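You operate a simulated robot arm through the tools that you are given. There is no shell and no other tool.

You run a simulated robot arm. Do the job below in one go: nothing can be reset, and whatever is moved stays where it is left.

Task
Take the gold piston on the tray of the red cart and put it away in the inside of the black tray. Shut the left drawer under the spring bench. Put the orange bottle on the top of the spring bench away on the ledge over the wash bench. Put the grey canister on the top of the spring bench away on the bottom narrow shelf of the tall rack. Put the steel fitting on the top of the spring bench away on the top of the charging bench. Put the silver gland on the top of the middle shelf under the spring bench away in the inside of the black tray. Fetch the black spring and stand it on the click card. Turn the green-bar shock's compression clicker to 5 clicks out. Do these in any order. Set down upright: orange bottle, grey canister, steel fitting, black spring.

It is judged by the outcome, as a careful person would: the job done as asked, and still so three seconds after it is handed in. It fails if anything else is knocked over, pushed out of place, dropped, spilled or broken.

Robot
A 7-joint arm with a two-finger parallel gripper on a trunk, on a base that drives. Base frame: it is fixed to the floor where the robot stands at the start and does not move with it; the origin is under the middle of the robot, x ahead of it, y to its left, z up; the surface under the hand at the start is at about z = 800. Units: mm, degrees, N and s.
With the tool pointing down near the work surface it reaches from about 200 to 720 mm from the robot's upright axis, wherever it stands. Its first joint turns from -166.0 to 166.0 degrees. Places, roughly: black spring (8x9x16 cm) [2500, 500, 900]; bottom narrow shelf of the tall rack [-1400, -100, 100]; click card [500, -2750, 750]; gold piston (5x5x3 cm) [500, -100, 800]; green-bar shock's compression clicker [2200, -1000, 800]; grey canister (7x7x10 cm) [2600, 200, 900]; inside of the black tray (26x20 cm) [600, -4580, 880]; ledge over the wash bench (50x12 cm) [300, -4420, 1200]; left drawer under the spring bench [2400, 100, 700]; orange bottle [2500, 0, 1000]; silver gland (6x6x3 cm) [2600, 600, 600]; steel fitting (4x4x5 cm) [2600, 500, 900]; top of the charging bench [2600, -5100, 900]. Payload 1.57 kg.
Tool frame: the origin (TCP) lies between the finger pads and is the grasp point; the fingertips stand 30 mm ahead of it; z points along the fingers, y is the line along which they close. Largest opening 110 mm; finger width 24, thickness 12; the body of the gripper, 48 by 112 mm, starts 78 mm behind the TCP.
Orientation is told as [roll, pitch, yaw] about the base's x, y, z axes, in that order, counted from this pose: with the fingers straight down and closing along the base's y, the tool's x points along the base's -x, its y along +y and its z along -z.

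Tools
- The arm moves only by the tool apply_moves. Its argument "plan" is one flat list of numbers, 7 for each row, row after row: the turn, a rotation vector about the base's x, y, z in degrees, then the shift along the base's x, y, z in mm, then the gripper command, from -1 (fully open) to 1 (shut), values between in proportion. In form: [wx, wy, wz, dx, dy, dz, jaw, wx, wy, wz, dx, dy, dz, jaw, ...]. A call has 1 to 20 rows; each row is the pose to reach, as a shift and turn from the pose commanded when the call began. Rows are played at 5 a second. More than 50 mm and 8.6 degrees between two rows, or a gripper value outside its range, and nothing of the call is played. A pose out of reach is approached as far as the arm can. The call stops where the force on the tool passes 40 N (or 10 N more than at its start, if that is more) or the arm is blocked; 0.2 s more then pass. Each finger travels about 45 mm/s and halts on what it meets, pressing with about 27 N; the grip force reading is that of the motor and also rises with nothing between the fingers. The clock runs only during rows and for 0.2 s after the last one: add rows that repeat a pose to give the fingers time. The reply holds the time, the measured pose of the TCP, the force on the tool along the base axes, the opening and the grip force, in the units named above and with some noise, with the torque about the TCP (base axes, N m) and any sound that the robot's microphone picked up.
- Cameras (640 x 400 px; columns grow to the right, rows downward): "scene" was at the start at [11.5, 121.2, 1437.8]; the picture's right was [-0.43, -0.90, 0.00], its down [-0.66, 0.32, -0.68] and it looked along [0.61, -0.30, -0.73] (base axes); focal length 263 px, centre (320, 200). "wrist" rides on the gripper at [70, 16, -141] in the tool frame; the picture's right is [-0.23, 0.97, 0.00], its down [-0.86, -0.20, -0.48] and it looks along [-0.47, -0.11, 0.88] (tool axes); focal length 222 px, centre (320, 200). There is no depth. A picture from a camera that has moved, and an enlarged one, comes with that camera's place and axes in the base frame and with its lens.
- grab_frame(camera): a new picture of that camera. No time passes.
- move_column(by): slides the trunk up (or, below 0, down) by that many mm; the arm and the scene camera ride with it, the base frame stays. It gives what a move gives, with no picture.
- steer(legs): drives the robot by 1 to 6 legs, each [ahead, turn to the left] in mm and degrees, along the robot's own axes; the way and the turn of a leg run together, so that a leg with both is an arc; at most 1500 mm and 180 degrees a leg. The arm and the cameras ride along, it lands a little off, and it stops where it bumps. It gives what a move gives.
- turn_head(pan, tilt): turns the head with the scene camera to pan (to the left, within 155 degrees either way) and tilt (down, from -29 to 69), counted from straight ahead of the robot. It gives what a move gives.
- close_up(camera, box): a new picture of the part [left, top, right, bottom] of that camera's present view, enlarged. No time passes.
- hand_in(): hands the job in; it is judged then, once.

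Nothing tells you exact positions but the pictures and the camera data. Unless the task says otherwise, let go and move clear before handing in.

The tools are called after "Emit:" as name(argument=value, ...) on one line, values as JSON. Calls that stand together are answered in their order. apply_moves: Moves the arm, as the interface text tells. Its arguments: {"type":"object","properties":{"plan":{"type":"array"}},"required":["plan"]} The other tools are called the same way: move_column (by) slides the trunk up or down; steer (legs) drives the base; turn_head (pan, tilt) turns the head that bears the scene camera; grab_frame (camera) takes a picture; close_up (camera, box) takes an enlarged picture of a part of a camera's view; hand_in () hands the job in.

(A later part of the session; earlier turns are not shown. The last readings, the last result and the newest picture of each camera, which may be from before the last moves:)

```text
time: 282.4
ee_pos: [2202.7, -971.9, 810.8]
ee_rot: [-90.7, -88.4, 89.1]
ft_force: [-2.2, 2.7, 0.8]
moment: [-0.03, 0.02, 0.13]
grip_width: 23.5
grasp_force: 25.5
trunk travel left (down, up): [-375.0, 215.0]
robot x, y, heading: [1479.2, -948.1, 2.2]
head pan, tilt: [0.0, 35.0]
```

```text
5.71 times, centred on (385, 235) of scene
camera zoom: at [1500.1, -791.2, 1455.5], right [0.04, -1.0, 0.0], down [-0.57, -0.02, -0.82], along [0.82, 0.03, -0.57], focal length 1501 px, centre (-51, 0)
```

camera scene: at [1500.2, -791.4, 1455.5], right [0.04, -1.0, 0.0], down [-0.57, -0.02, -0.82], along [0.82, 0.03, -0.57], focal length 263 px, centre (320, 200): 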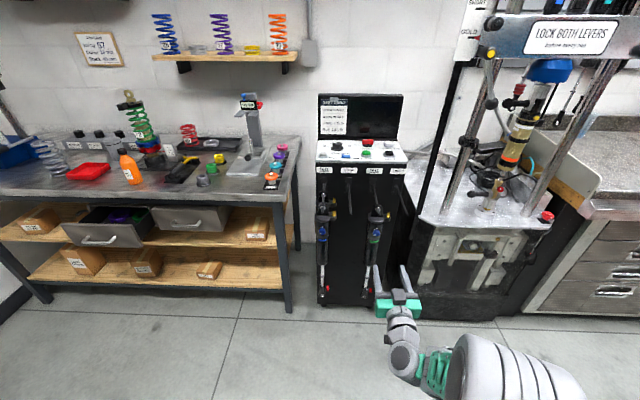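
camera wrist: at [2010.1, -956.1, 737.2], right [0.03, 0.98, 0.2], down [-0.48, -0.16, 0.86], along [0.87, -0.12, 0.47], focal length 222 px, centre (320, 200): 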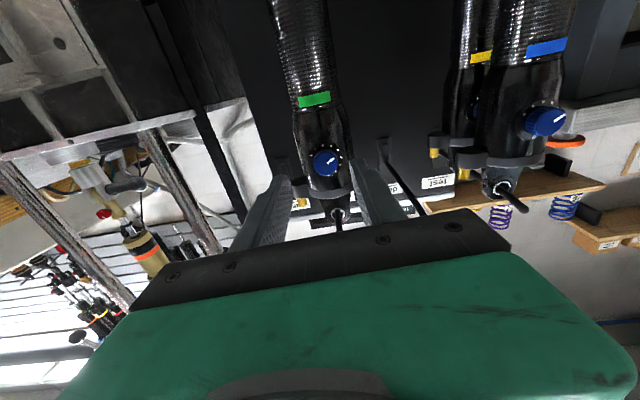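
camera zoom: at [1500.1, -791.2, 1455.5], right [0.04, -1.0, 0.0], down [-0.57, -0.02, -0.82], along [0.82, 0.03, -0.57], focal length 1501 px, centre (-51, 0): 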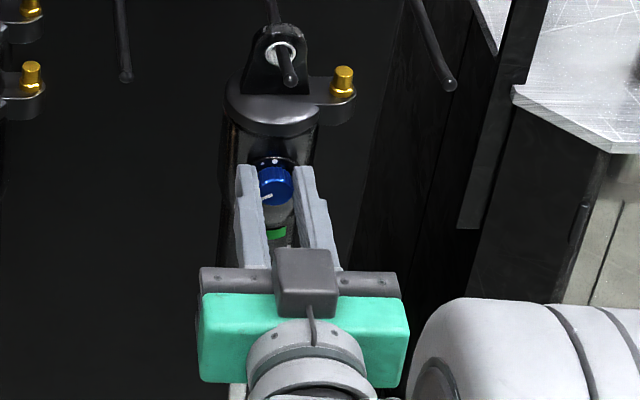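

Knob gripped. I'll turn it counter-clockwise (as seen from the front) in small steps, listening for clicks.

Emit:
apply_moves(plan=[-5, 0, 0, 0, 0, 0, 0.8, -10, 0, 0, 0, 0, 0, 0.8, -15, 0, 0, 0, 0, 0, 0.8, -20, 0, 0, 0, 0, 0, 0.8, -20, 0, 0, 0, 0, 0, 0.8])

Emit:
close_up(camera="wrist", box=[250, 100, 410, 240])

Emit:
close_up(camera="scene", box=[365, 210, 405, 255])

```text
time: 283.6
ee_pos: [2201.6, -972.9, 809.8]
ee_rot: [-91.3, -68.3, 89.9]
ft_force: [-2.8, 0.2, -0.1]
moment: [0.12, 0.13, 0.02]
grip_width: 23.1
grasp_force: 26.9
trunk travel left (down, up): [-375.0, 215.0]
robot x, y, heading: [1475.5, -951.0, 2.1]
head pan, tilt: [0.0, 35.0]
```

```text
2.86 times, centred on (330, 170) of wrist
camera zoom: at [2061.4, -980.0, 738.2], right [0.03, 0.99, -0.15], down [-0.48, 0.14, 0.86], along [0.88, 0.05, 0.48], focal length 635 px, centre (291, 286)
```

zoom: 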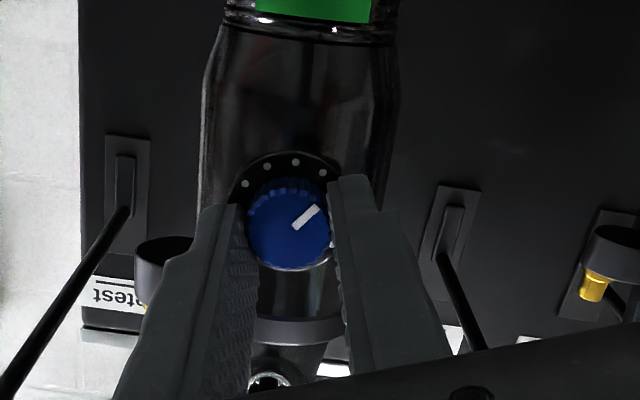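

```text
8.89 times, centred on (385, 232) of scene
camera zoom: at [1500.4, -791.4, 1455.5], right [0.04, -1.0, 0.0], down [-0.57, -0.02, -0.82], along [0.82, 0.03, -0.57], focal length 2335 px, centre (-258, -89)
```

zoom: 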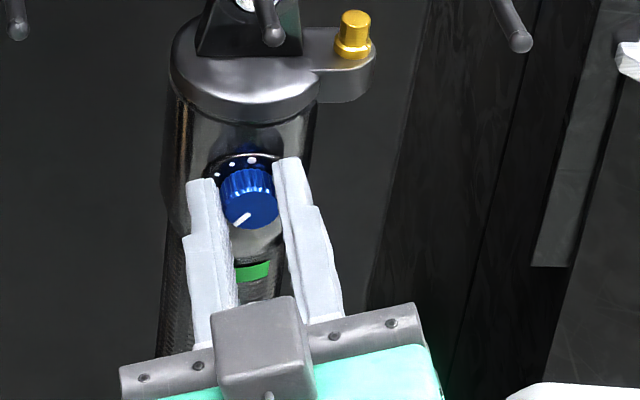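

The knob is turning with the hand; no click heard yet at 20°. Continuing to 30°.

Emit:
apply_moves(plan=[-4, 0, 0, 0, 0, 0, 0.8, -7, 0, 0, 0, 0, 0, 0.8, -10, 0, 0, 0, 0, 0, 0.8, -10, 0, 0, 0, 0, 0, 0.8])

Emit:
close_up(camera="wrist", box=[250, 100, 410, 240])

Emit:
close_up(camera="scene", box=[365, 210, 405, 255])

```text
time: 284.6
ee_pos: [2203.1, -972.3, 810.7]
ee_rot: [-91.4, -58.4, 89.8]
ft_force: [-1.7, -0.4, 0.4]
moment: [0.13, 0.56, -0.02]
grip_width: 23.4
grasp_force: 26.5
trunk travel left (down, up): [-375.0, 215.0]
robot x, y, heading: [1477.2, -949.1, 2.1]
head pan, tilt: [0.0, 35.0]
```

```text
2.86 times, centred on (330, 170) of wrist
camera zoom: at [2061.5, -992.5, 740.7], right [0.03, 0.95, -0.32], down [-0.48, 0.29, 0.83], along [0.88, 0.13, 0.46], focal length 635 px, centre (291, 286)
```

zoom: 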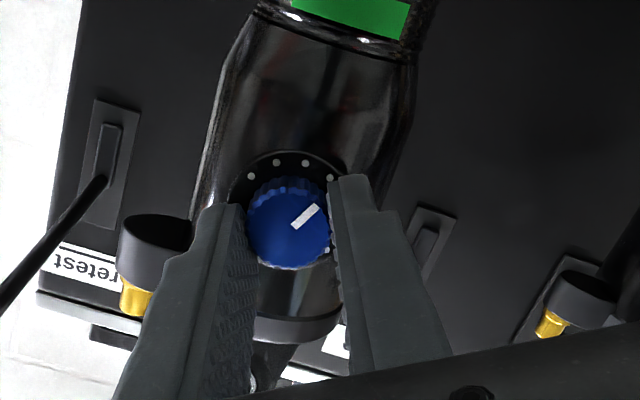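

```text
8.89 times, centred on (385, 232) of scene
camera zoom: at [1501.2, -791.5, 1455.4], right [0.04, -1.0, 0.0], down [-0.57, -0.02, -0.82], along [0.82, 0.03, -0.57], focal length 2335 px, centre (-258, -89)
```

zoom: 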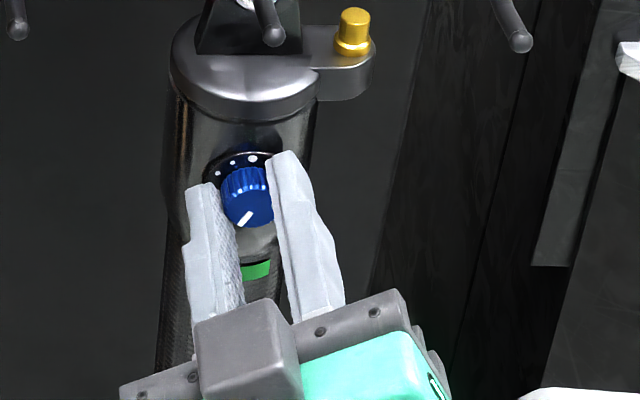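

The dial appears to have advanced exactly one dot. I'll release and check the pointer.

Emit:
apply_moves(plan=[0, 0, 0, 0, 0, 0, 0.5, 0, 0, 0, 0, 0, 0, 0.2, 0, 0, 0, 0, 0, 0, 0.1, 0, 0, 0, 0, 0, 0, 0.1, 0, 0, 0, -20, 0, 0, 0.1, 0, 0, 0, -50, 0, 0, 0.1, 0, 0, 0, -80, 0, 0, 0.1, 0, 0, 0, -80, 0, 0, 0.1])

Emit:
grab_frame(camera="wrist")

Emit:
close_up(camera="scene", box=[365, 215, 395, 245])

```text
time: 286.4
ee_pos: [2120.4, -975.7, 809.5]
ee_rot: [-91.7, -58.3, 90.1]
ft_force: [0.5, 0.1, 0.4]
moment: [0.02, -0.01, -0.01]
grip_width: 49.5
grasp_force: 0.0
trunk travel left (down, up): [-375.0, 215.0]
robot x, y, heading: [1479.3, -948.0, 2.1]
head pan, tilt: [0.0, 35.0]
```

```text
taken
camera wrist: at [1979.6, -994.9, 740.1], right [0.03, 0.95, -0.32], down [-0.48, 0.29, 0.83], along [0.87, 0.13, 0.47], focal length 222 px, centre (320, 200)
```

wrist: 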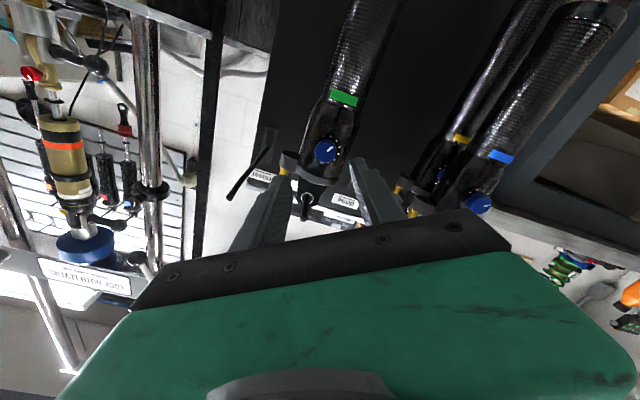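

```text
13.33 times, centred on (380, 230) of scene
camera zoom: at [1499.9, -791.4, 1455.5], right [0.04, -1.0, 0.0], down [-0.57, -0.02, -0.82], along [0.82, 0.03, -0.57], focal length 3503 px, centre (-480, -200)
```

zoom: 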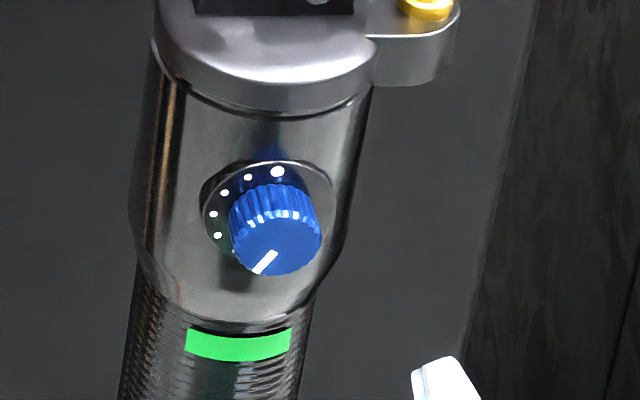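

Emit:
close_up(camera="wrist", box=[305, 132, 347, 172])

Emit:
close_up(camera="wrist", box=[455, 185, 500, 220])

```text
10.00 times, centred on (326, 152) of wrist
camera zoom: at [1979.6, -994.9, 740.1], right [0.03, 0.95, -0.32], down [-0.48, 0.29, 0.83], along [0.87, 0.13, 0.47], focal length 2221 px, centre (260, 680)
```

zoom: 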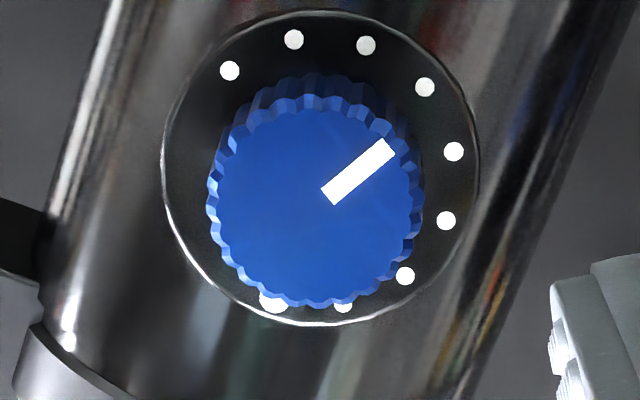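

```text
11.43 times, centred on (478, 202) of wrist
camera zoom: at [1979.6, -994.9, 740.1], right [0.03, 0.95, -0.32], down [-0.48, 0.29, 0.83], along [0.87, 0.13, 0.47], focal length 2538 px, centre (-1480, 171)
```

zoom: 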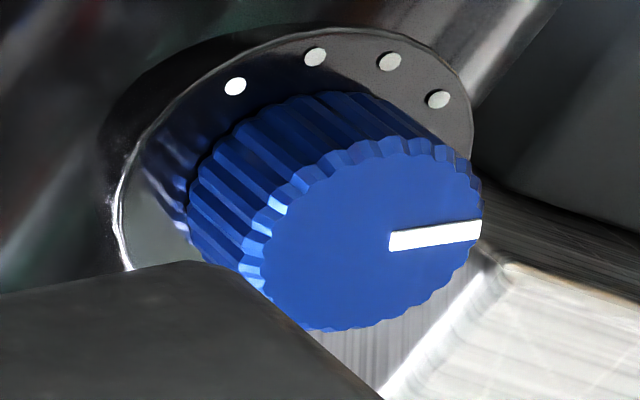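

The pointer now sits at the 5th dot: 5 clicks out. I'll back away and return the hand to pointing down.

Emit:
apply_moves(plan=[7, 0, 0, -25, 0, 0, 0.1, 14, 0, 0, -50, 0, 0, 0.1, 21, 0, 0, -75, 0, 0, 0.1, 28, 0, 0, -100, 0, 0, 0.1, 30, 0, 0, -105, 0, 0, 0.1])

Emit:
apply_moves(plan=[0, 8, 0, -5, 4, 5, 0, 0, 16, 0, -15, 8, 12, 0, 0, 24, 0, -30, 12, 19, 0, 0, 32, 0, -45, 16, 26, 0, 0, 40, 0, -60, 20, 33, 0, 0, 48, 0, -75, 24, 40, 0, 0, 56, 0, -90, 28, 47, 0, 0, 64, 0, -105, 32, 54, 0, 0, 72, 0, -120, 36, 61, 0, 0, 80, 0, -135, 40, 68, 0, 0, 88, 0, -148, 44, 74, 0, 0, 90, 0, -150, 45, 80, 0, 0, 90, 0, -150, 45, 115, 0, 0, 90, 0, -150, 45, 155, 0, 0, 90, 0, -150, 45, 195, 0, 0, 90, 0, -150, 45, 230, 0, 0, 90, 0, -150, 45, 230, 0])

```text
time: 287.6
ee_pos: [2017.4, -972.4, 809.5]
ee_rot: [-92.9, -88.4, 91.2]
ft_force: [-0.1, 0.0, -0.9]
moment: [0.04, 0.04, -0.02]
grip_width: 49.2
grasp_force: 0.0
trunk travel left (down, up): [-375.0, 215.0]
robot x, y, heading: [1480.5, -948.2, 2.3]
head pan, tilt: [0.0, 35.0]
```

```text
time: 291.2
ee_pos: [1869.3, -929.7, 1042.3]
ee_rot: [-1.6, 0.0, 1.6]
ft_force: [-0.4, 0.1, 0.1]
moment: [0.01, 0.0, 0.01]
grip_width: 54.8
grasp_force: 0.0
trunk travel left (down, up): [-375.0, 215.0]
robot x, y, heading: [1478.2, -948.1, 2.1]
head pan, tilt: [0.0, 35.0]
```

Now to the spring bench: first close the left drawer. Driving there.

Emit:
steer(legs=[[0, 88], [1090, 0], [0, -90], [190, 0]])

Emit:
turn_head(pan=0, tilt=40)

Emit:
grab_frame(camera="scene")

```text
time: 305.4
ee_pos: [2027.5, 142.6, 1043.2]
ee_rot: [-1.7, -0.1, 1.4]
ft_force: [-0.7, -0.5, -0.1]
moment: [0.02, -0.01, 0.0]
grip_width: 54.9
grasp_force: 0.0
trunk travel left (down, up): [-375.0, 215.0]
robot x, y, heading: [1634.4, 124.0, 2.2]
head pan, tilt: [0.0, 35.0]
```

```text
time: 306.1
ee_pos: [2027.0, 142.3, 1041.6]
ee_rot: [-1.7, -0.1, 1.5]
ft_force: [0.0, -0.1, 0.3]
moment: [0.02, 0.02, 0.03]
grip_width: 55.0
grasp_force: 0.1
trunk travel left (down, up): [-375.0, 215.0]
robot x, y, heading: [1634.5, 123.1, 2.0]
head pan, tilt: [0.0, 40.0]
```

```text
taken
camera scene: at [1655.8, 280.8, 1448.0], right [0.03, -1.0, 0.0], down [-0.64, -0.02, -0.77], along [0.77, 0.03, -0.64], focal length 263 px, centre (320, 200)
```

scene: 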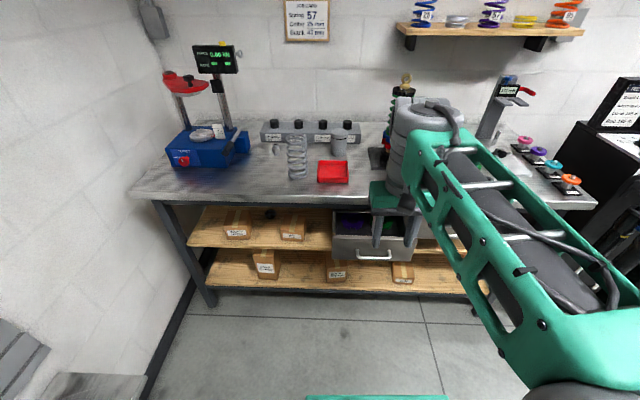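

Emit:
close_up(camera="scene", box=[300, 180, 500, 300])

Emit:
grab_frame(camera="wrist")

```text
3.20 times, centred on (400, 240) of scene
camera zoom: at [1655.8, 280.8, 1448.0], right [0.03, -1.0, 0.0], down [-0.64, -0.02, -0.77], along [0.77, 0.03, -0.64], focal length 841 px, centre (64, 72)
```

zoom: 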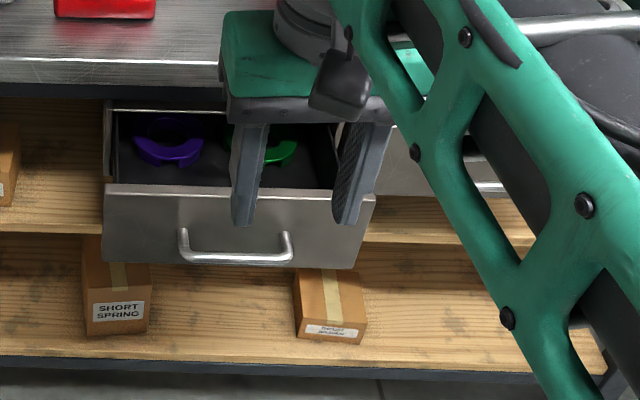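

```text
taken
camera wrist: at [1956.7, 159.9, 1183.1], right [0.2, 0.98, -0.03], down [0.86, -0.17, 0.48], along [0.47, -0.12, -0.87], focal length 222 px, centre (320, 200)
```

wrist: 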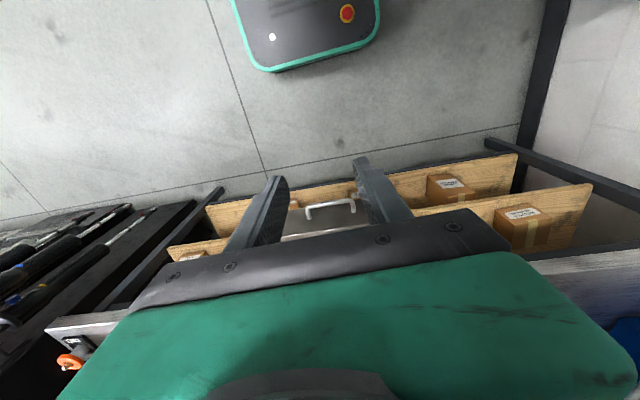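

The drawer front is at about x = 2246, y −11 to 257, z 682–800. I'll tip the hand forward with fingers closed, line up above the handle, and push.

Emit:
apply_moves(plan=[0, -8, 0, 5, -2, -20, 1, 0, -16, 0, 10, -4, -40, 1, 0, -24, 0, 18, -6, -62, 1, 0, -32, 0, 26, -8, -84, 1, 0, -40, 0, 35, -10, -106, 1, 0, -48, 0, 45, -12, -128, 1, 0, -56, 0, 55, -14, -150, 1, 0, -64, 0, 65, -16, -175, 1, 0, -72, 0, 78, -18, -200, 1, 0, -80, 0, 92, -19, -225, 1, 0, -88, 0, 107, -20, -250, 1, 0, -90, 0, 120, -20, -270, 1, 0, -90, 0, 120, -20, -274, 1, 0, -90, 0, 120, -20, -274, 1])

Emit:
grab_frame(camera="wrist")

Emit:
close_up(camera="scene", box=[300, 180, 500, 300])

```text
time: 309.1
ee_pos: [2154.8, 118.8, 772.9]
ee_rot: [-78.9, -88.7, 77.4]
ft_force: [-0.5, -0.2, -0.8]
moment: [0.0, 0.02, 0.03]
grip_width: 0.2
grasp_force: 21.2
out of reach, approached as far as the arm can: row 11, 12, 13, 14
trunk travel left (down, up): [-375.0, 215.0]
robot x, y, heading: [1632.5, 124.2, 2.0]
head pan, tilt: [0.0, 40.0]
```

```text
taken
camera wrist: at [2013.0, 138.1, 703.8], right [0.03, 0.98, 0.2], down [-0.48, -0.17, 0.86], along [0.88, -0.12, 0.46], focal length 222 px, centre (320, 200)
```

wrist: 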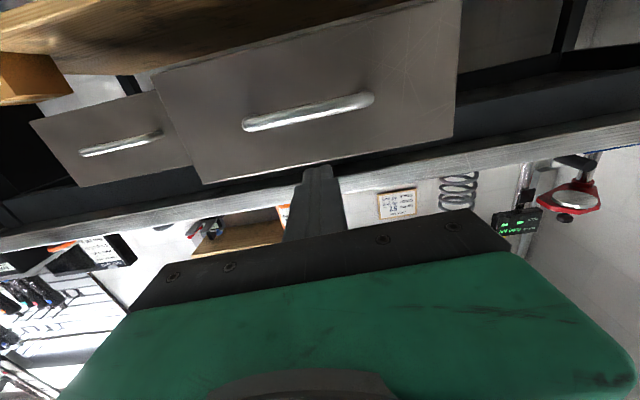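

```text
3.20 times, centred on (400, 240) of scene
camera zoom: at [1655.6, 280.9, 1447.9], right [0.03, -1.0, 0.0], down [-0.64, -0.02, -0.77], along [0.77, 0.03, -0.64], focal length 841 px, centre (64, 72)
```

zoom: 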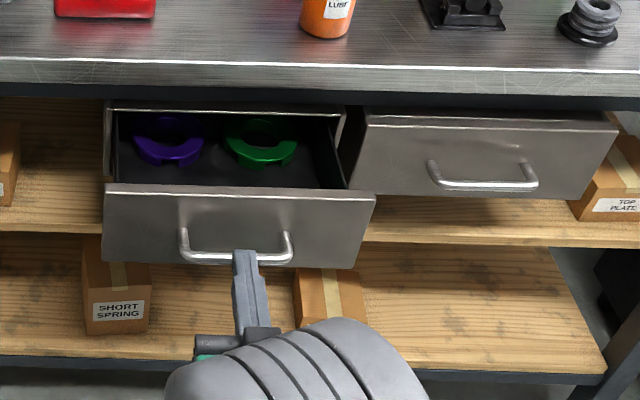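

I'm close to a reach limit, and I want to push lower on the panel (top edge is at about z = 780). I'll lower the trunk by 60 and raise the hand to z ≈ 752.

Emit:
move_column(by=-60)

Emit:
apply_moves(plan=[0, 0, 0, 0, 2, 20, 1, 0, 0, 0, 0, 4, 39, 1, 0, 0, 0, 15, 4, 39, 1, 0, 0, 0, 30, 4, 39, 1, 0, 0, 0, 30, 4, 39, 1])

Emit:
grab_frame(camera="wrist")

Emit:
close_up(camera="scene", box=[300, 160, 500, 280])

```text
time: 310.1
ee_pos: [2156.0, 119.4, 713.7]
ee_rot: [-78.7, -88.6, 77.1]
ft_force: [-0.7, 0.1, -0.2]
moment: [-0.01, -0.01, 0.0]
grip_width: 0.0
grasp_force: 21.1
trunk travel left (down, up): [-315.0, 275.0]
robot x, y, heading: [1636.7, 125.7, 2.0]
head pan, tilt: [0.0, 40.0]
```

```text
time: 311.3
ee_pos: [2185.0, 122.9, 751.1]
ee_rot: [-77.7, -88.6, 76.2]
ft_force: [-0.3, 0.4, -0.1]
moment: [-0.02, 0.02, -0.03]
grip_width: 0.0
grasp_force: 21.2
trunk travel left (down, up): [-315.0, 275.0]
robot x, y, heading: [1635.4, 123.5, 1.8]
head pan, tilt: [0.0, 40.0]
```

```text
taken
camera wrist: at [2044.3, 141.1, 682.8], right [0.03, 0.98, 0.2], down [-0.48, -0.17, 0.86], along [0.88, -0.12, 0.46], focal length 222 px, centre (320, 200)
```

wrist: 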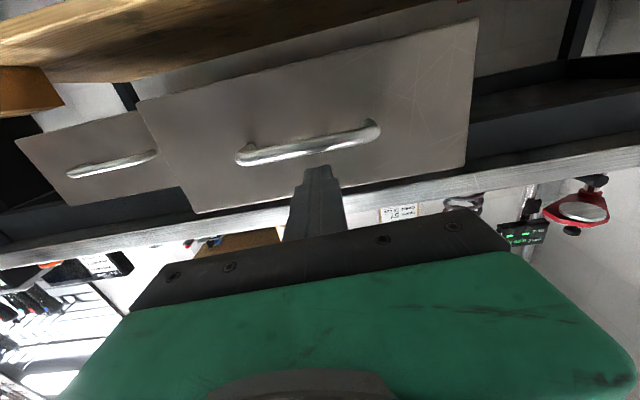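

```text
3.20 times, centred on (400, 220) of scene
camera zoom: at [1655.8, 280.8, 1387.9], right [0.03, -1.0, 0.0], down [-0.64, -0.02, -0.77], along [0.77, 0.03, -0.64], focal length 841 px, centre (64, 136)
```

zoom: 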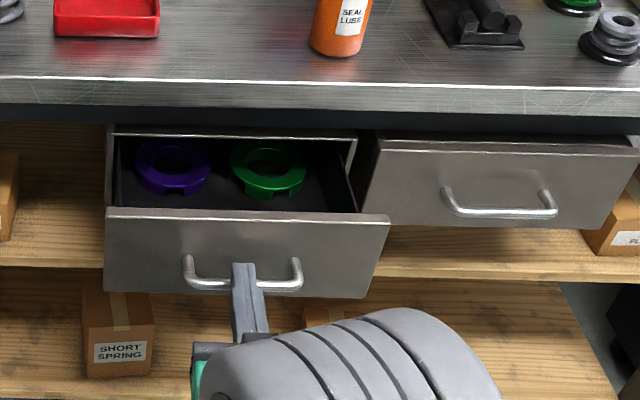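

The fingertips are just above the handle and facing the panel. Pushing in now.

Emit:
apply_moves(plan=[0, 0, 0, 0, 0, 5, 1, 0, 0, 0, 12, 0, 6, 1, 0, 0, 0, 24, 0, 6, 1, 0, 0, 0, 36, 0, 6, 1, 0, 0, 0, 48, 0, 6, 1, 0, 0, 0, 60, 0, 6, 1, 0, 0, 0, 72, 0, 6, 1, 0, 0, 0, 84, 0, 6, 1, 0, 0, 0, 94, 0, 6, 1, 0, 0, 0, 104, 0, 6, 1, 0, 0, 0, 112, 0, 6, 1, 0, 0, 0, 112, 0, 6, 1])

Emit:
close_up(camera="scene", box=[300, 160, 500, 280])

Emit:
grab_frame(camera="wrist")

```text
time: 313.9
ee_pos: [2295.3, 124.0, 759.4]
ee_rot: [-77.9, -88.6, 76.4]
ft_force: [0.5, -0.1, 0.8]
moment: [-0.01, -0.04, -0.01]
grip_width: 0.0
grasp_force: 21.4
trunk travel left (down, up): [-315.0, 275.0]
robot x, y, heading: [1637.6, 124.4, 2.0]
head pan, tilt: [0.0, 40.0]
```

```text
3.20 times, centred on (400, 220) of scene
camera zoom: at [1655.8, 280.8, 1387.9], right [0.03, -1.0, 0.0], down [-0.64, -0.02, -0.77], along [0.77, 0.03, -0.64], focal length 841 px, centre (64, 136)
```

zoom: 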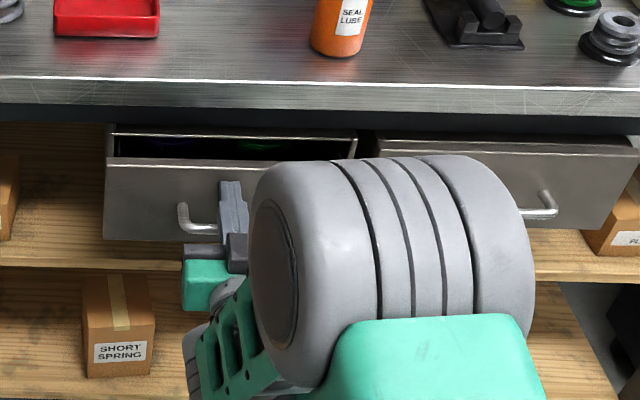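

```text
taken
camera wrist: at [2154.1, 142.2, 689.6], right [0.03, 0.98, 0.2], down [-0.48, -0.17, 0.86], along [0.88, -0.12, 0.46], focal length 222 px, centre (320, 200)
```

wrist: 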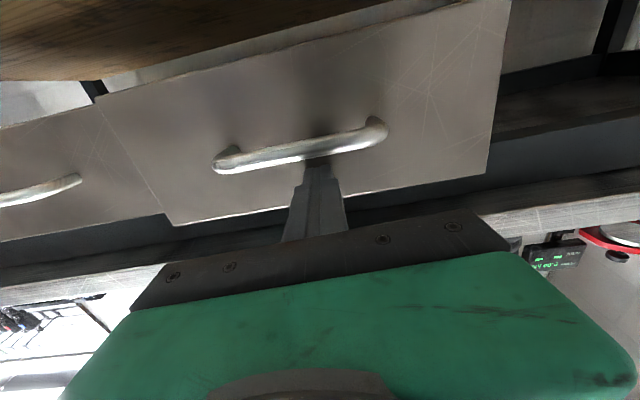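

The drawer is moving in; a little remains. I'll keep pushing gently until it seats.

Emit:
apply_moves(plan=[0, 0, 0, 8, 0, 0, 1, 0, 0, 0, 15, 0, 0, 1, 0, 0, 0, 21, 0, 0, 1, 0, 0, 0, 26, 0, 0, 1, 0, 0, 0, 26, 0, 0, 1])

Emit:
close_up(camera="scene", box=[300, 160, 500, 280])

```text
time: 315.1
ee_pos: [2321.0, 124.4, 758.3]
ee_rot: [-77.2, -88.6, 75.5]
ft_force: [-0.6, 0.4, 0.1]
moment: [0.01, -0.02, 0.01]
grip_width: 0.0
grasp_force: 20.6
trunk travel left (down, up): [-315.0, 275.0]
robot x, y, heading: [1635.9, 123.9, 1.8]
head pan, tilt: [0.0, 40.0]
```

```text
3.20 times, centred on (400, 220) of scene
camera zoom: at [1655.7, 280.8, 1387.9], right [0.03, -1.0, 0.0], down [-0.64, -0.02, -0.77], along [0.77, 0.03, -0.64], focal length 841 px, centre (64, 136)
```

zoom: 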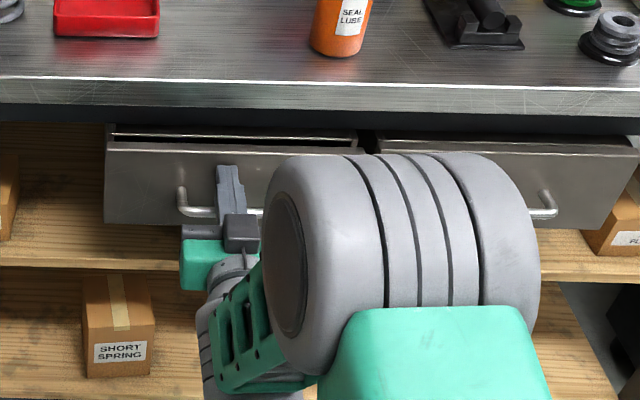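

Emit:
apply_moves(plan=[0, 0, 0, 5, 0, 0, 1, 0, 0, 0, 10, 0, 0, 1, 0, 0, 0, 15, 0, 0, 1, 0, 0, 0, 20, 0, 0, 1, 0, 0, 0, 20, 0, 0, 1])

Emit:
close_up(camera="scene", box=[300, 160, 500, 280])

```text
time: 316.0
ee_pos: [2331.7, 123.6, 759.0]
ee_rot: [-76.4, -88.5, 74.9]
ft_force: [-24.8, -0.5, 11.9]
moment: [0.1, -0.56, 0.18]
grip_width: 0.2
grasp_force: 21.4
trunk travel left (down, up): [-315.0, 275.0]
robot x, y, heading: [1636.2, 124.7, 1.8]
head pan, tilt: [0.0, 40.0]
stopped in row 4: the force on the tool passed its limit at 46 N (the readings are from after the stop); the commanded pose is now the measured one
```

```text
3.20 times, centred on (400, 220) of scene
camera zoom: at [1651.7, 280.8, 1388.2], right [0.03, -1.0, 0.0], down [-0.64, -0.02, -0.77], along [0.77, 0.03, -0.64], focal length 841 px, centre (64, 136)
```

zoom: 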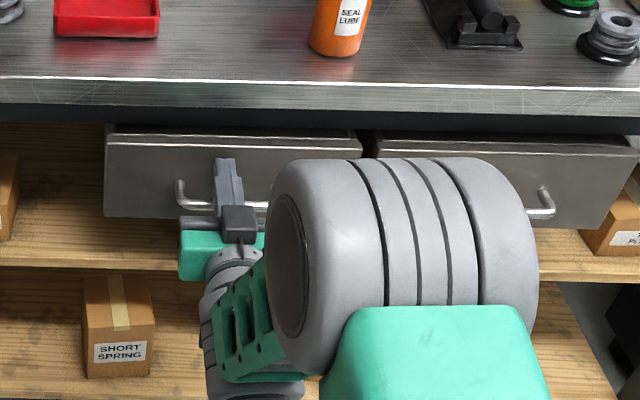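

The drawer hit its stop and is flush with the other one. I'll withdraw the hand and check it.

Emit:
apply_moves(plan=[0, 0, 0, -15, 0, 0, 1, 0, 0, 0, -40, 0, 0, 1, 0, 0, 0, -80, 0, 0, 1, 0, 0, 0, -120, 0, 0, 1, 0, 0, 0, -160, 0, 0, 1, 0, 0, 0, -160, 0, 0, 1])

Emit:
turn_head(pan=10, tilt=40)

Emit:
grab_frame(camera="scene")

Emit:
close_up(camera="scene", box=[180, 160, 420, 310])

```text
time: 317.4
ee_pos: [2172.3, 122.7, 757.5]
ee_rot: [-67.5, -88.5, 66.1]
ft_force: [-0.7, 0.2, -0.4]
moment: [-0.01, -0.01, 0.04]
grip_width: 0.0
grasp_force: 21.4
trunk travel left (down, up): [-315.0, 275.0]
robot x, y, heading: [1635.4, 121.3, 2.0]
head pan, tilt: [0.0, 40.0]
```

```text
time: 318.1
ee_pos: [2173.9, 122.1, 758.2]
ee_rot: [-67.2, -88.5, 65.5]
ft_force: [0.1, -0.1, -0.6]
moment: [0.0, 0.0, -0.02]
grip_width: 0.1
grasp_force: 21.3
trunk travel left (down, up): [-315.0, 275.0]
robot x, y, heading: [1636.1, 124.3, 1.9]
head pan, tilt: [10.0, 40.0]
```

```text
taken
camera scene: at [1653.4, 295.5, 1387.9], right [0.21, -0.98, 0.0], down [-0.63, -0.13, -0.77], along [0.75, 0.16, -0.64], focal length 263 px, centre (320, 200)
```

scene: 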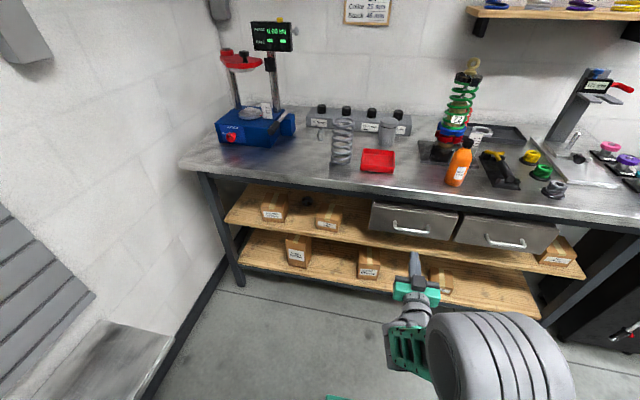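

```text
2.67 times, centred on (300, 235) of scene
camera zoom: at [1653.4, 295.5, 1387.9], right [0.21, -0.98, 0.0], down [-0.63, -0.13, -0.77], along [0.75, 0.16, -0.64], focal length 701 px, centre (373, 107)
```

zoom: 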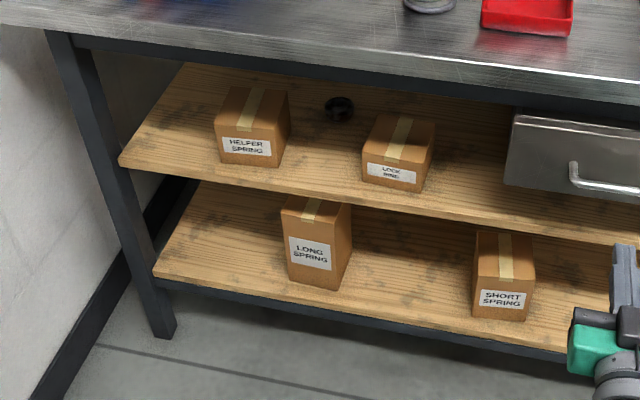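

Both drawers are shut. Now a closer look at the gland between the two boxes on the middle shelf.

Emit:
close_up(camera="scene", box=[255, 180, 355, 245])

```text
6.15 times, centred on (305, 212) of scene
camera zoom: at [1653.4, 295.5, 1387.9], right [0.21, -0.98, 0.0], down [-0.63, -0.13, -0.77], along [0.75, 0.16, -0.64], focal length 1617 px, centre (412, 123)
```

zoom: 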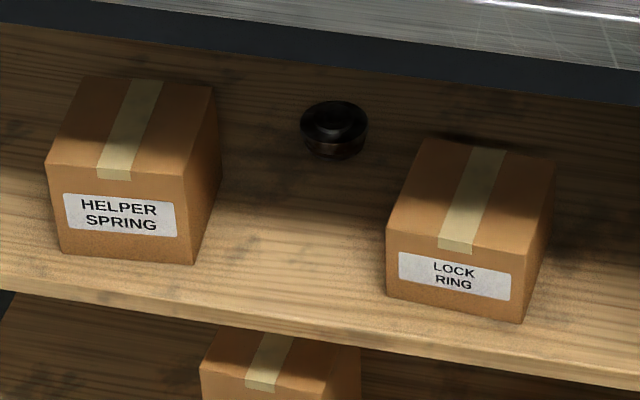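

The gland lies flat between the boxes, about (2543, 547) on a shelf at z ≈ 600. I need the wrist camera on top of the hand to reach in, so I'll try rolling the hand half a turn here in free space.

Emit:
apply_moves(plan=[8, 0, 0, -3, 0, 5, 0, 16, 0, 0, -6, 0, 10, 0, 24, 0, 0, -10, 0, 15, 0, 32, 0, 0, -13, 0, 20, 0, 40, 0, 0, -16, 0, 25, 0, 48, 0, 0, -20, 0, 30, 0, 56, 0, 0, -20, 0, 30, 0, 64, 0, 0, -20, 0, 30, 0, 72, 0, 0, -20, 0, 30, 0, 80, 0, 0, -20, 0, 30, 0, 88, 0, 0, -20, 0, 30, 0])

Emit:
grab_frame(camera="scene")

```text
time: 320.5
ee_pos: [2155.0, 125.2, 785.7]
ee_rot: [88.4, -3.2, -89.4]
ft_force: [0.3, -0.3, 0.4]
moment: [0.0, -0.03, -0.03]
grip_width: 55.0
grasp_force: 0.0
trunk travel left (down, up): [-315.0, 275.0]
robot x, y, heading: [1631.0, 124.8, 1.9]
head pan, tilt: [10.0, 40.0]
```

```text
taken
camera scene: at [1653.4, 295.5, 1387.9], right [0.21, -0.98, 0.0], down [-0.63, -0.13, -0.77], along [0.75, 0.16, -0.64], focal length 263 px, centre (320, 200)
```

scene: 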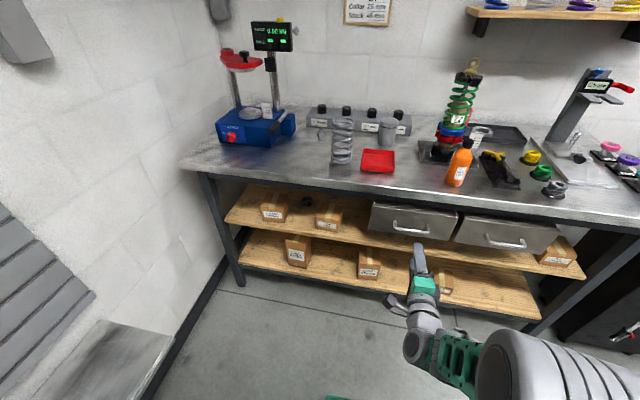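

Half of the roll worked. Continuing with the other half.

Emit:
apply_moves(plan=[8, 0, 0, 0, 0, 0, 0, 16, 0, 0, 0, 0, 0, 0, 24, 0, 0, 0, 0, 0, 0, 32, 0, 0, 0, 0, 0, 0, 40, 0, 0, 0, 0, 0, 0, 48, 0, 0, 0, 0, 0, 0, 56, 0, 0, 0, 0, 0, 0, 64, 0, 0, 0, 0, 0, 0, 72, 0, 0, 0, 0, 0, 0, 80, 0, 0, 0, 0, 0, 0, 88, 0, 0, 0, 0, 0, 0, 92, 0, 0, 0, 0, 0, 0, 92, 0, 0, 0, 0, 0, 0])

Emit:
grab_frame(camera="scene")

Emit:
grab_frame(camera="wrist")

```text
time: 323.3
ee_pos: [2155.0, 123.5, 786.4]
ee_rot: [114.6, 88.5, -63.9]
ft_force: [1.1, 0.1, -0.4]
moment: [-0.01, -0.01, 0.01]
grip_width: 55.0
grasp_force: 0.0
trunk travel left (down, up): [-315.0, 275.0]
robot x, y, heading: [1635.7, 121.4, 1.8]
head pan, tilt: [10.0, 40.0]
```

```text
taken
camera scene: at [1653.5, 295.5, 1387.9], right [0.21, -0.98, 0.0], down [-0.63, -0.13, -0.77], along [0.75, 0.16, -0.64], focal length 263 px, centre (320, 200)
```

scene: 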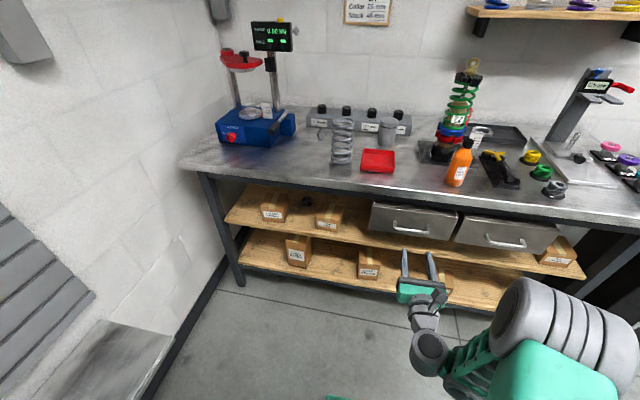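

```text
taken
camera wrist: at [2012.9, 105.0, 855.7], right [0.03, -0.98, -0.2], down [-0.47, 0.17, -0.86], along [0.88, 0.12, -0.46], focal length 222 px, centre (320, 200)
```

wrist: 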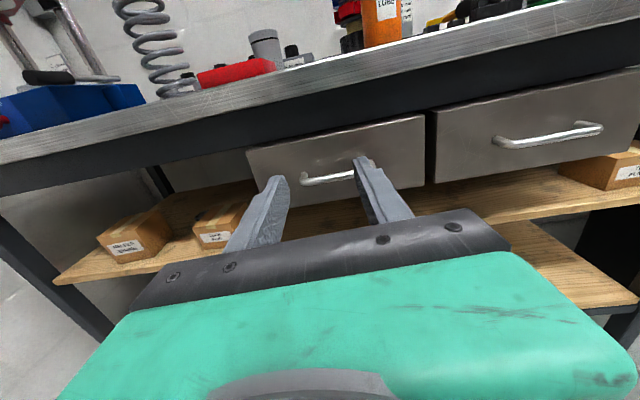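

The roll worked and the camera is now on top. Before driving to line up with the gland, I'll check clearances to the wall shelf on the left.

Emit:
turn_head(pan=60, tilt=45)

Emit:
grab_frame(camera="scene")

```text
time: 324.5
ee_pos: [2153.8, 123.3, 787.0]
ee_rot: [112.9, 88.5, -65.5]
ft_force: [0.1, -0.3, -0.3]
moment: [0.01, 0.01, 0.02]
grip_width: 54.9
grasp_force: 0.1
trunk travel left (down, up): [-315.0, 275.0]
robot x, y, heading: [1637.2, 124.5, 1.9]
head pan, tilt: [60.0, 45.0]
```

```text
taken
camera scene: at [1608.6, 349.7, 1380.7], right [0.88, -0.47, 0.0], down [-0.33, -0.62, -0.71], along [0.33, 0.62, -0.71], focal length 263 px, centre (320, 200)
```

scene: 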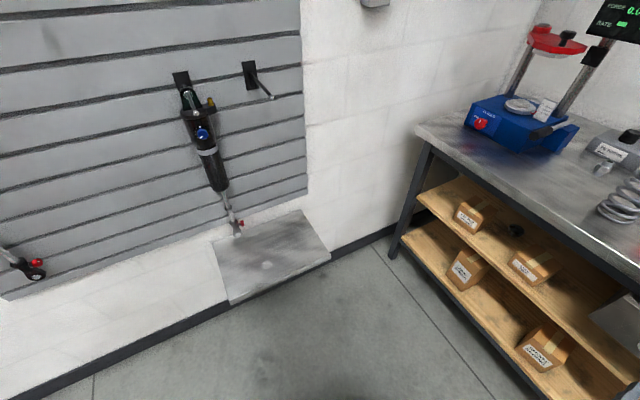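

The wall shelf is far enough away. I'll shift the robot sideways (back-and-turn) to y ≈ 450, facing the bench.

Emit:
steer(legs=[[0, -62], [-376, 0], [0, 60]])

Emit:
turn_head(pan=0, tilt=40)

Emit:
grab_frame(camera="scene")

Emit:
grab_frame(camera="wrist")

```text
time: 332.3
ee_pos: [1983.1, 390.0, 787.4]
ee_rot: [113.0, 88.5, -72.8]
ft_force: [0.2, 1.0, 1.0]
moment: [0.04, 0.01, 0.02]
grip_width: 55.1
grasp_force: 0.0
trunk travel left (down, up): [-315.0, 275.0]
robot x, y, heading: [1467.3, 456.4, -5.5]
head pan, tilt: [60.0, 45.0]
```

```text
time: 333.6
ee_pos: [1982.6, 392.1, 786.3]
ee_rot: [112.9, 88.5, -72.8]
ft_force: [1.1, -1.5, -0.7]
moment: [-0.01, 0.0, 0.01]
grip_width: 55.3
grasp_force: 0.0
trunk travel left (down, up): [-315.0, 275.0]
robot x, y, heading: [1468.6, 455.2, -5.6]
head pan, tilt: [0.0, 40.0]
```

```text
taken
camera scene: at [1506.6, 609.8, 1387.9], right [-0.09, -1.0, 0.0], down [-0.64, 0.06, -0.77], along [0.76, -0.07, -0.64], focal length 263 px, centre (320, 200)
```

scene: 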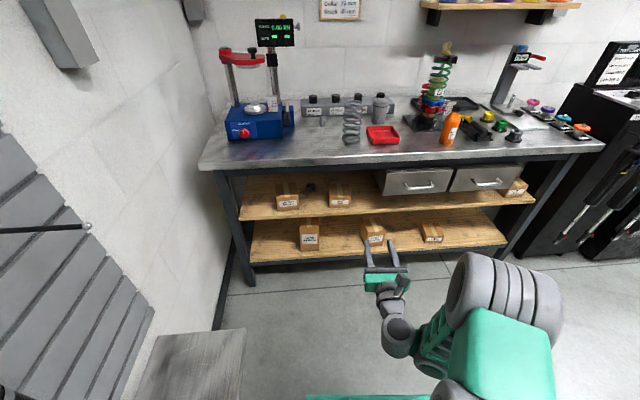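

```text
taken
camera wrist: at [1839.5, 390.4, 855.7], right [-0.09, -0.97, -0.2], down [-0.45, 0.22, -0.86], along [0.89, 0.01, -0.46], focal length 222 px, centre (320, 200)
```

wrist: 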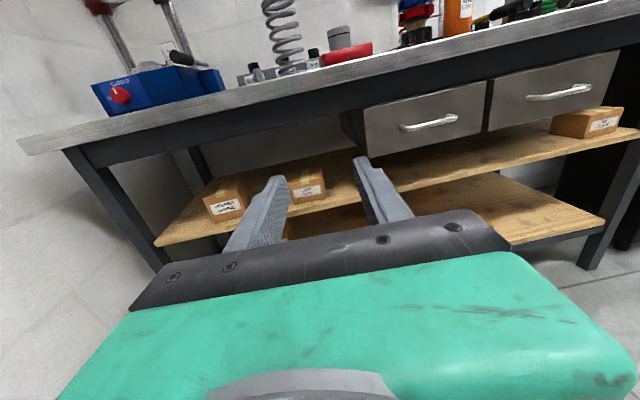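

Emit:
steer(legs=[[0, 5.6]])

Emit:
move_column(by=-120)

Emit:
grab_frame(camera="wrist")

```text
time: 334.5
ee_pos: [1987.1, 443.0, 787.1]
ee_rot: [113.1, 88.6, -66.8]
ft_force: [0.0, -0.4, -0.1]
moment: [0.0, 0.03, -0.01]
grip_width: 54.9
grasp_force: 0.1
trunk travel left (down, up): [-315.0, 275.0]
robot x, y, heading: [1467.8, 457.0, 0.3]
head pan, tilt: [0.0, 40.0]
```

```text
time: 336.0
ee_pos: [1987.4, 443.0, 667.7]
ee_rot: [113.3, 88.6, -66.8]
ft_force: [0.1, 0.1, -0.7]
moment: [-0.03, 0.0, -0.06]
grip_width: 55.0
grasp_force: 0.1
trunk travel left (down, up): [-195.0, 395.0]
robot x, y, heading: [1466.4, 457.0, 0.3]
head pan, tilt: [0.0, 40.0]
```

```text
taken
camera wrist: at [1844.2, 427.8, 735.8], right [0.0, -0.98, -0.2], down [-0.47, 0.18, -0.86], along [0.88, 0.1, -0.46], focal length 222 px, centre (320, 200)
```

wrist: 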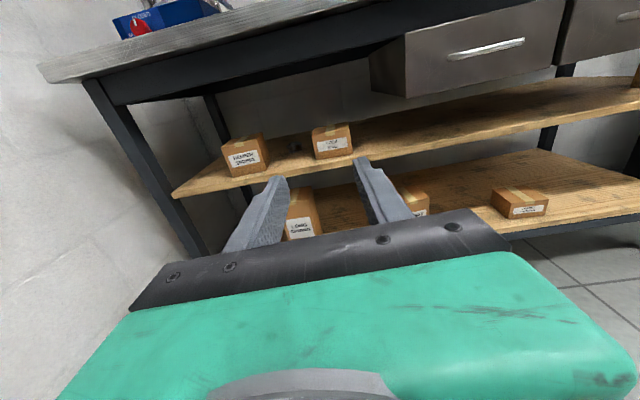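

The gland is visible between the boxes. I'll shift the hand to y ≈ 547, tip it 20° down, and look again.

Emit:
apply_moves(plan=[0, 4, 0.4, 5, 20, 3, -0.4, 0, 8, 0.8, 10, 40, 6, -0.4, 0, 12, 1.2, 10, 60, 9, -0.4, 0, 16, 1.6, 10, 80, 12, -0.4, 0, 20, 1.9, 10, 95, 13, -0.4, 0, 20, 1.9, 10, 104, 13, -0.4, 0, 20, 1.9, 10, 104, 13, -0.4])

Emit:
steer(legs=[[290, 0]])

Emit:
grab_frame(camera="wrist")

Emit:
grab_frame(camera="scene")

```text
time: 337.6
ee_pos: [1944.2, 510.8, 606.8]
ee_rot: [3.0, 70.9, -174.7]
ft_force: [0.3, -0.9, 0.2]
moment: [-0.04, 0.01, -0.02]
grip_width: 77.1
grasp_force: 0.1
out of reach, approached as far as the arm can: row 3, 4, 5, 6, 7
trunk travel left (down, up): [-195.0, 395.0]
robot x, y, heading: [1465.5, 455.4, 0.3]
head pan, tilt: [0.0, 40.0]
```

```text
time: 339.6
ee_pos: [2239.8, 513.2, 607.5]
ee_rot: [3.1, 70.9, -174.7]
ft_force: [-0.3, -1.0, 0.0]
moment: [0.03, 0.03, 0.0]
grip_width: 76.8
grasp_force: 0.1
trunk travel left (down, up): [-195.0, 395.0]
robot x, y, heading: [1763.2, 461.4, 0.7]
head pan, tilt: [0.0, 40.0]
```

```text
taken
camera wrist: at [2128.7, 494.5, 719.5], right [-0.03, -0.98, -0.2], down [-0.74, 0.16, -0.65], along [0.67, 0.13, -0.73], focal length 222 px, centre (320, 200)
```

wrist: 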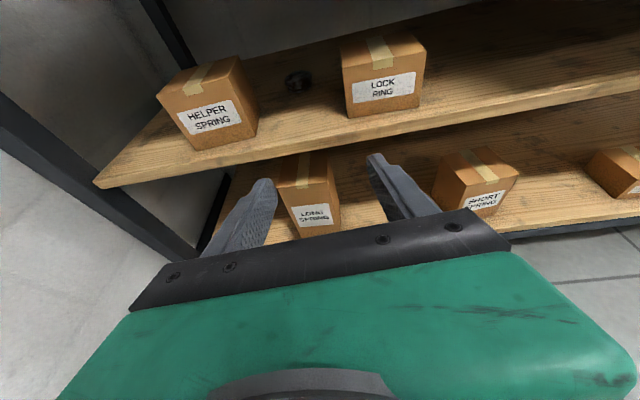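

```text
taken
camera scene: at [1785.9, 615.2, 1267.9], right [0.01, -1.0, 0.0], down [-0.64, -0.01, -0.77], along [0.77, 0.01, -0.64], focal length 263 px, centre (320, 200)
```

scene: 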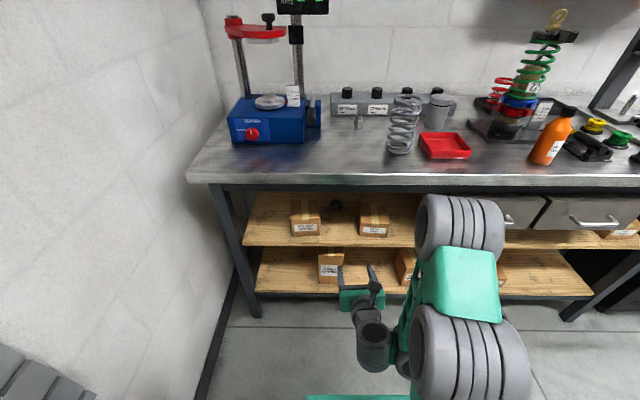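

Emit:
apply_moves(plan=[0, 0, 0, 0, 0, 0, -0.4])

```text
time: 340.0
ee_pos: [2239.6, 515.2, 606.7]
ee_rot: [3.0, 70.9, -174.6]
ft_force: [0.3, -0.4, 0.3]
moment: [0.01, -0.01, 0.0]
grip_width: 76.9
grasp_force: 0.1
trunk travel left (down, up): [-195.0, 395.0]
robot x, y, heading: [1761.0, 458.0, 0.4]
head pan, tilt: [0.0, 40.0]
```

Emit:
apply_moves(plan=[0, 0, 0, 10, 8, 20, -0.4, 0, 0, 0, 25, 16, 40, -0.4, 0, 0, 0, 40, 24, 55, -0.4, 0, 0, 0, 60, 32, 65, -0.4, 0, 0, 0, 60, 32, 65, -0.4])

Emit:
grab_frame(camera="wrist")

```text
time: 341.2
ee_pos: [2239.4, 513.4, 608.1]
ee_rot: [3.0, 70.8, -174.6]
ft_force: [-0.9, 0.5, -0.4]
moment: [0.02, 0.04, 0.02]
grip_width: 77.1
grasp_force: 0.0
out of reach, approached as far as the arm can: row 1, 2, 3, 4, 5
trunk travel left (down, up): [-195.0, 395.0]
robot x, y, heading: [1761.3, 459.9, 0.4]
head pan, tilt: [0.0, 40.0]
```

```text
taken
camera wrist: at [2128.7, 494.5, 719.4], right [-0.03, -0.98, -0.2], down [-0.74, 0.16, -0.65], along [0.67, 0.13, -0.73], focal length 222 px, centre (320, 200)
```

wrist: 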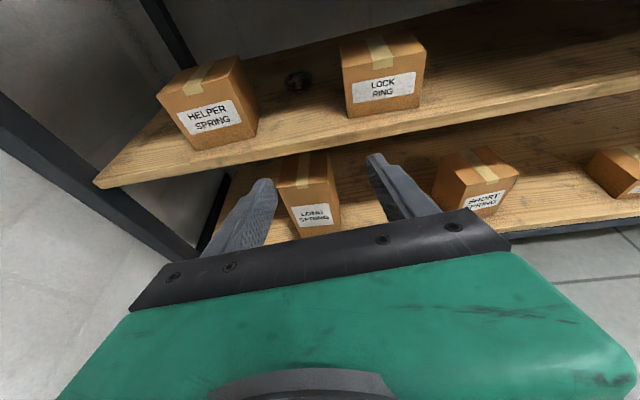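

Emit:
apply_moves(plan=[0, -5, 0, 0, 0, 15, -0.4, 0, -10, 0, 0, 0, 30, -0.4, 0, -15, 0, 5, 0, 45, -0.4, 0, -19, 0, 10, 0, 60, -0.4, 0, -19, 0, 10, 0, 60, -0.4])

```text
time: 342.4
ee_pos: [2244.8, 509.9, 662.5]
ee_rot: [88.1, 88.2, -89.8]
ft_force: [0.9, -0.1, 1.0]
moment: [-0.01, 0.0, -0.02]
grip_width: 77.0
grasp_force: 0.1
trunk travel left (down, up): [-195.0, 395.0]
robot x, y, heading: [1761.5, 456.8, 0.5]
head pan, tilt: [0.0, 40.0]
```

A wrist joint limit stops me with the hand shifted left. I'll test the same 20° pitch with the hand straight ahead of the robot.

Emit:
apply_moves(plan=[0, 0, 0, 0, -20, 0, -0.4, 0, 0, 0, 0, -40, 0, -0.4, 0, 0, 0, 0, -60, 0, -0.4, 0, 0, 0, 0, -75, 0, -0.4, 0, 5, 0, 0, -75, 0, -0.4, 0, 10, 0, 0, -75, 0, -0.4, 0, 15, 0, 0, -75, 0, -0.4, 0, 20, 0, 0, -75, 0, -0.4, 0, 20, 0, 0, -75, 0, -0.4])

Emit:
grab_frame(camera="scene")

```text
time: 344.4
ee_pos: [2245.7, 433.2, 661.6]
ee_rot: [2.6, 69.8, -175.0]
ft_force: [0.4, -0.6, 0.2]
moment: [0.01, 0.0, 0.01]
grip_width: 76.9
grasp_force: 0.2
trunk travel left (down, up): [-195.0, 395.0]
robot x, y, heading: [1763.5, 460.0, 0.4]
head pan, tilt: [0.0, 40.0]
```

```text
taken
camera scene: at [1785.9, 615.2, 1267.9], right [0.01, -1.0, 0.0], down [-0.64, -0.01, -0.77], along [0.77, 0.01, -0.64], focal length 263 px, centre (320, 200)
```

scene: 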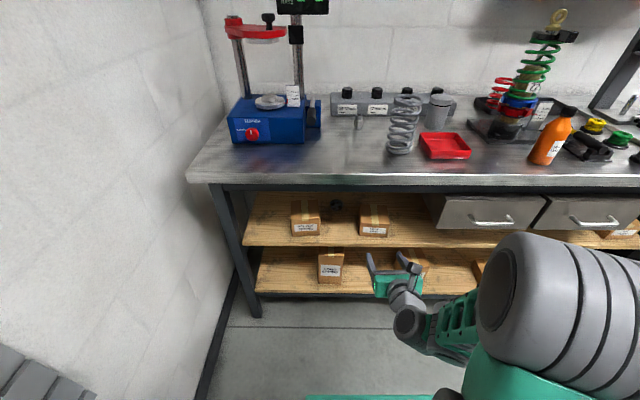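

That works. I'll reposition the robot about 100 mm further left so the gland is straight ahead.

Emit:
steer(legs=[[0, -24.5], [-250, 0], [0, 24]])

Emit:
grab_frame(camera="wrist")

```text
time: 348.7
ee_pos: [2014.9, 534.9, 662.2]
ee_rot: [2.8, 70.0, -174.6]
ft_force: [0.4, 0.8, -0.4]
moment: [-0.03, -0.02, 0.03]
grip_width: 77.0
grasp_force: 0.1
trunk travel left (down, up): [-195.0, 395.0]
robot x, y, heading: [1533.7, 558.7, 0.7]
head pan, tilt: [0.0, 40.0]
```

```text
taken
camera wrist: at [1906.1, 515.0, 776.3], right [-0.03, -0.98, -0.2], down [-0.75, 0.15, -0.64], along [0.66, 0.13, -0.74], focal length 222 px, centre (320, 200)
```

wrist: 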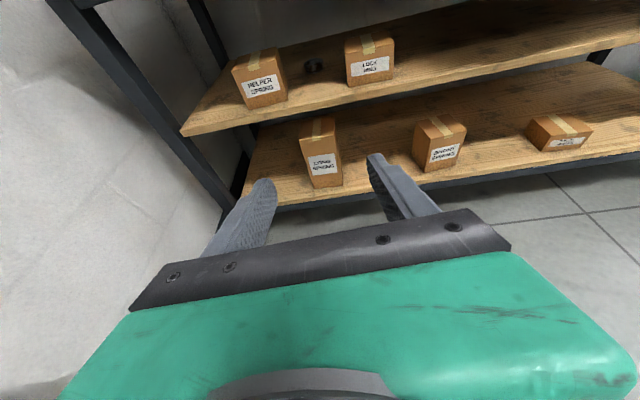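

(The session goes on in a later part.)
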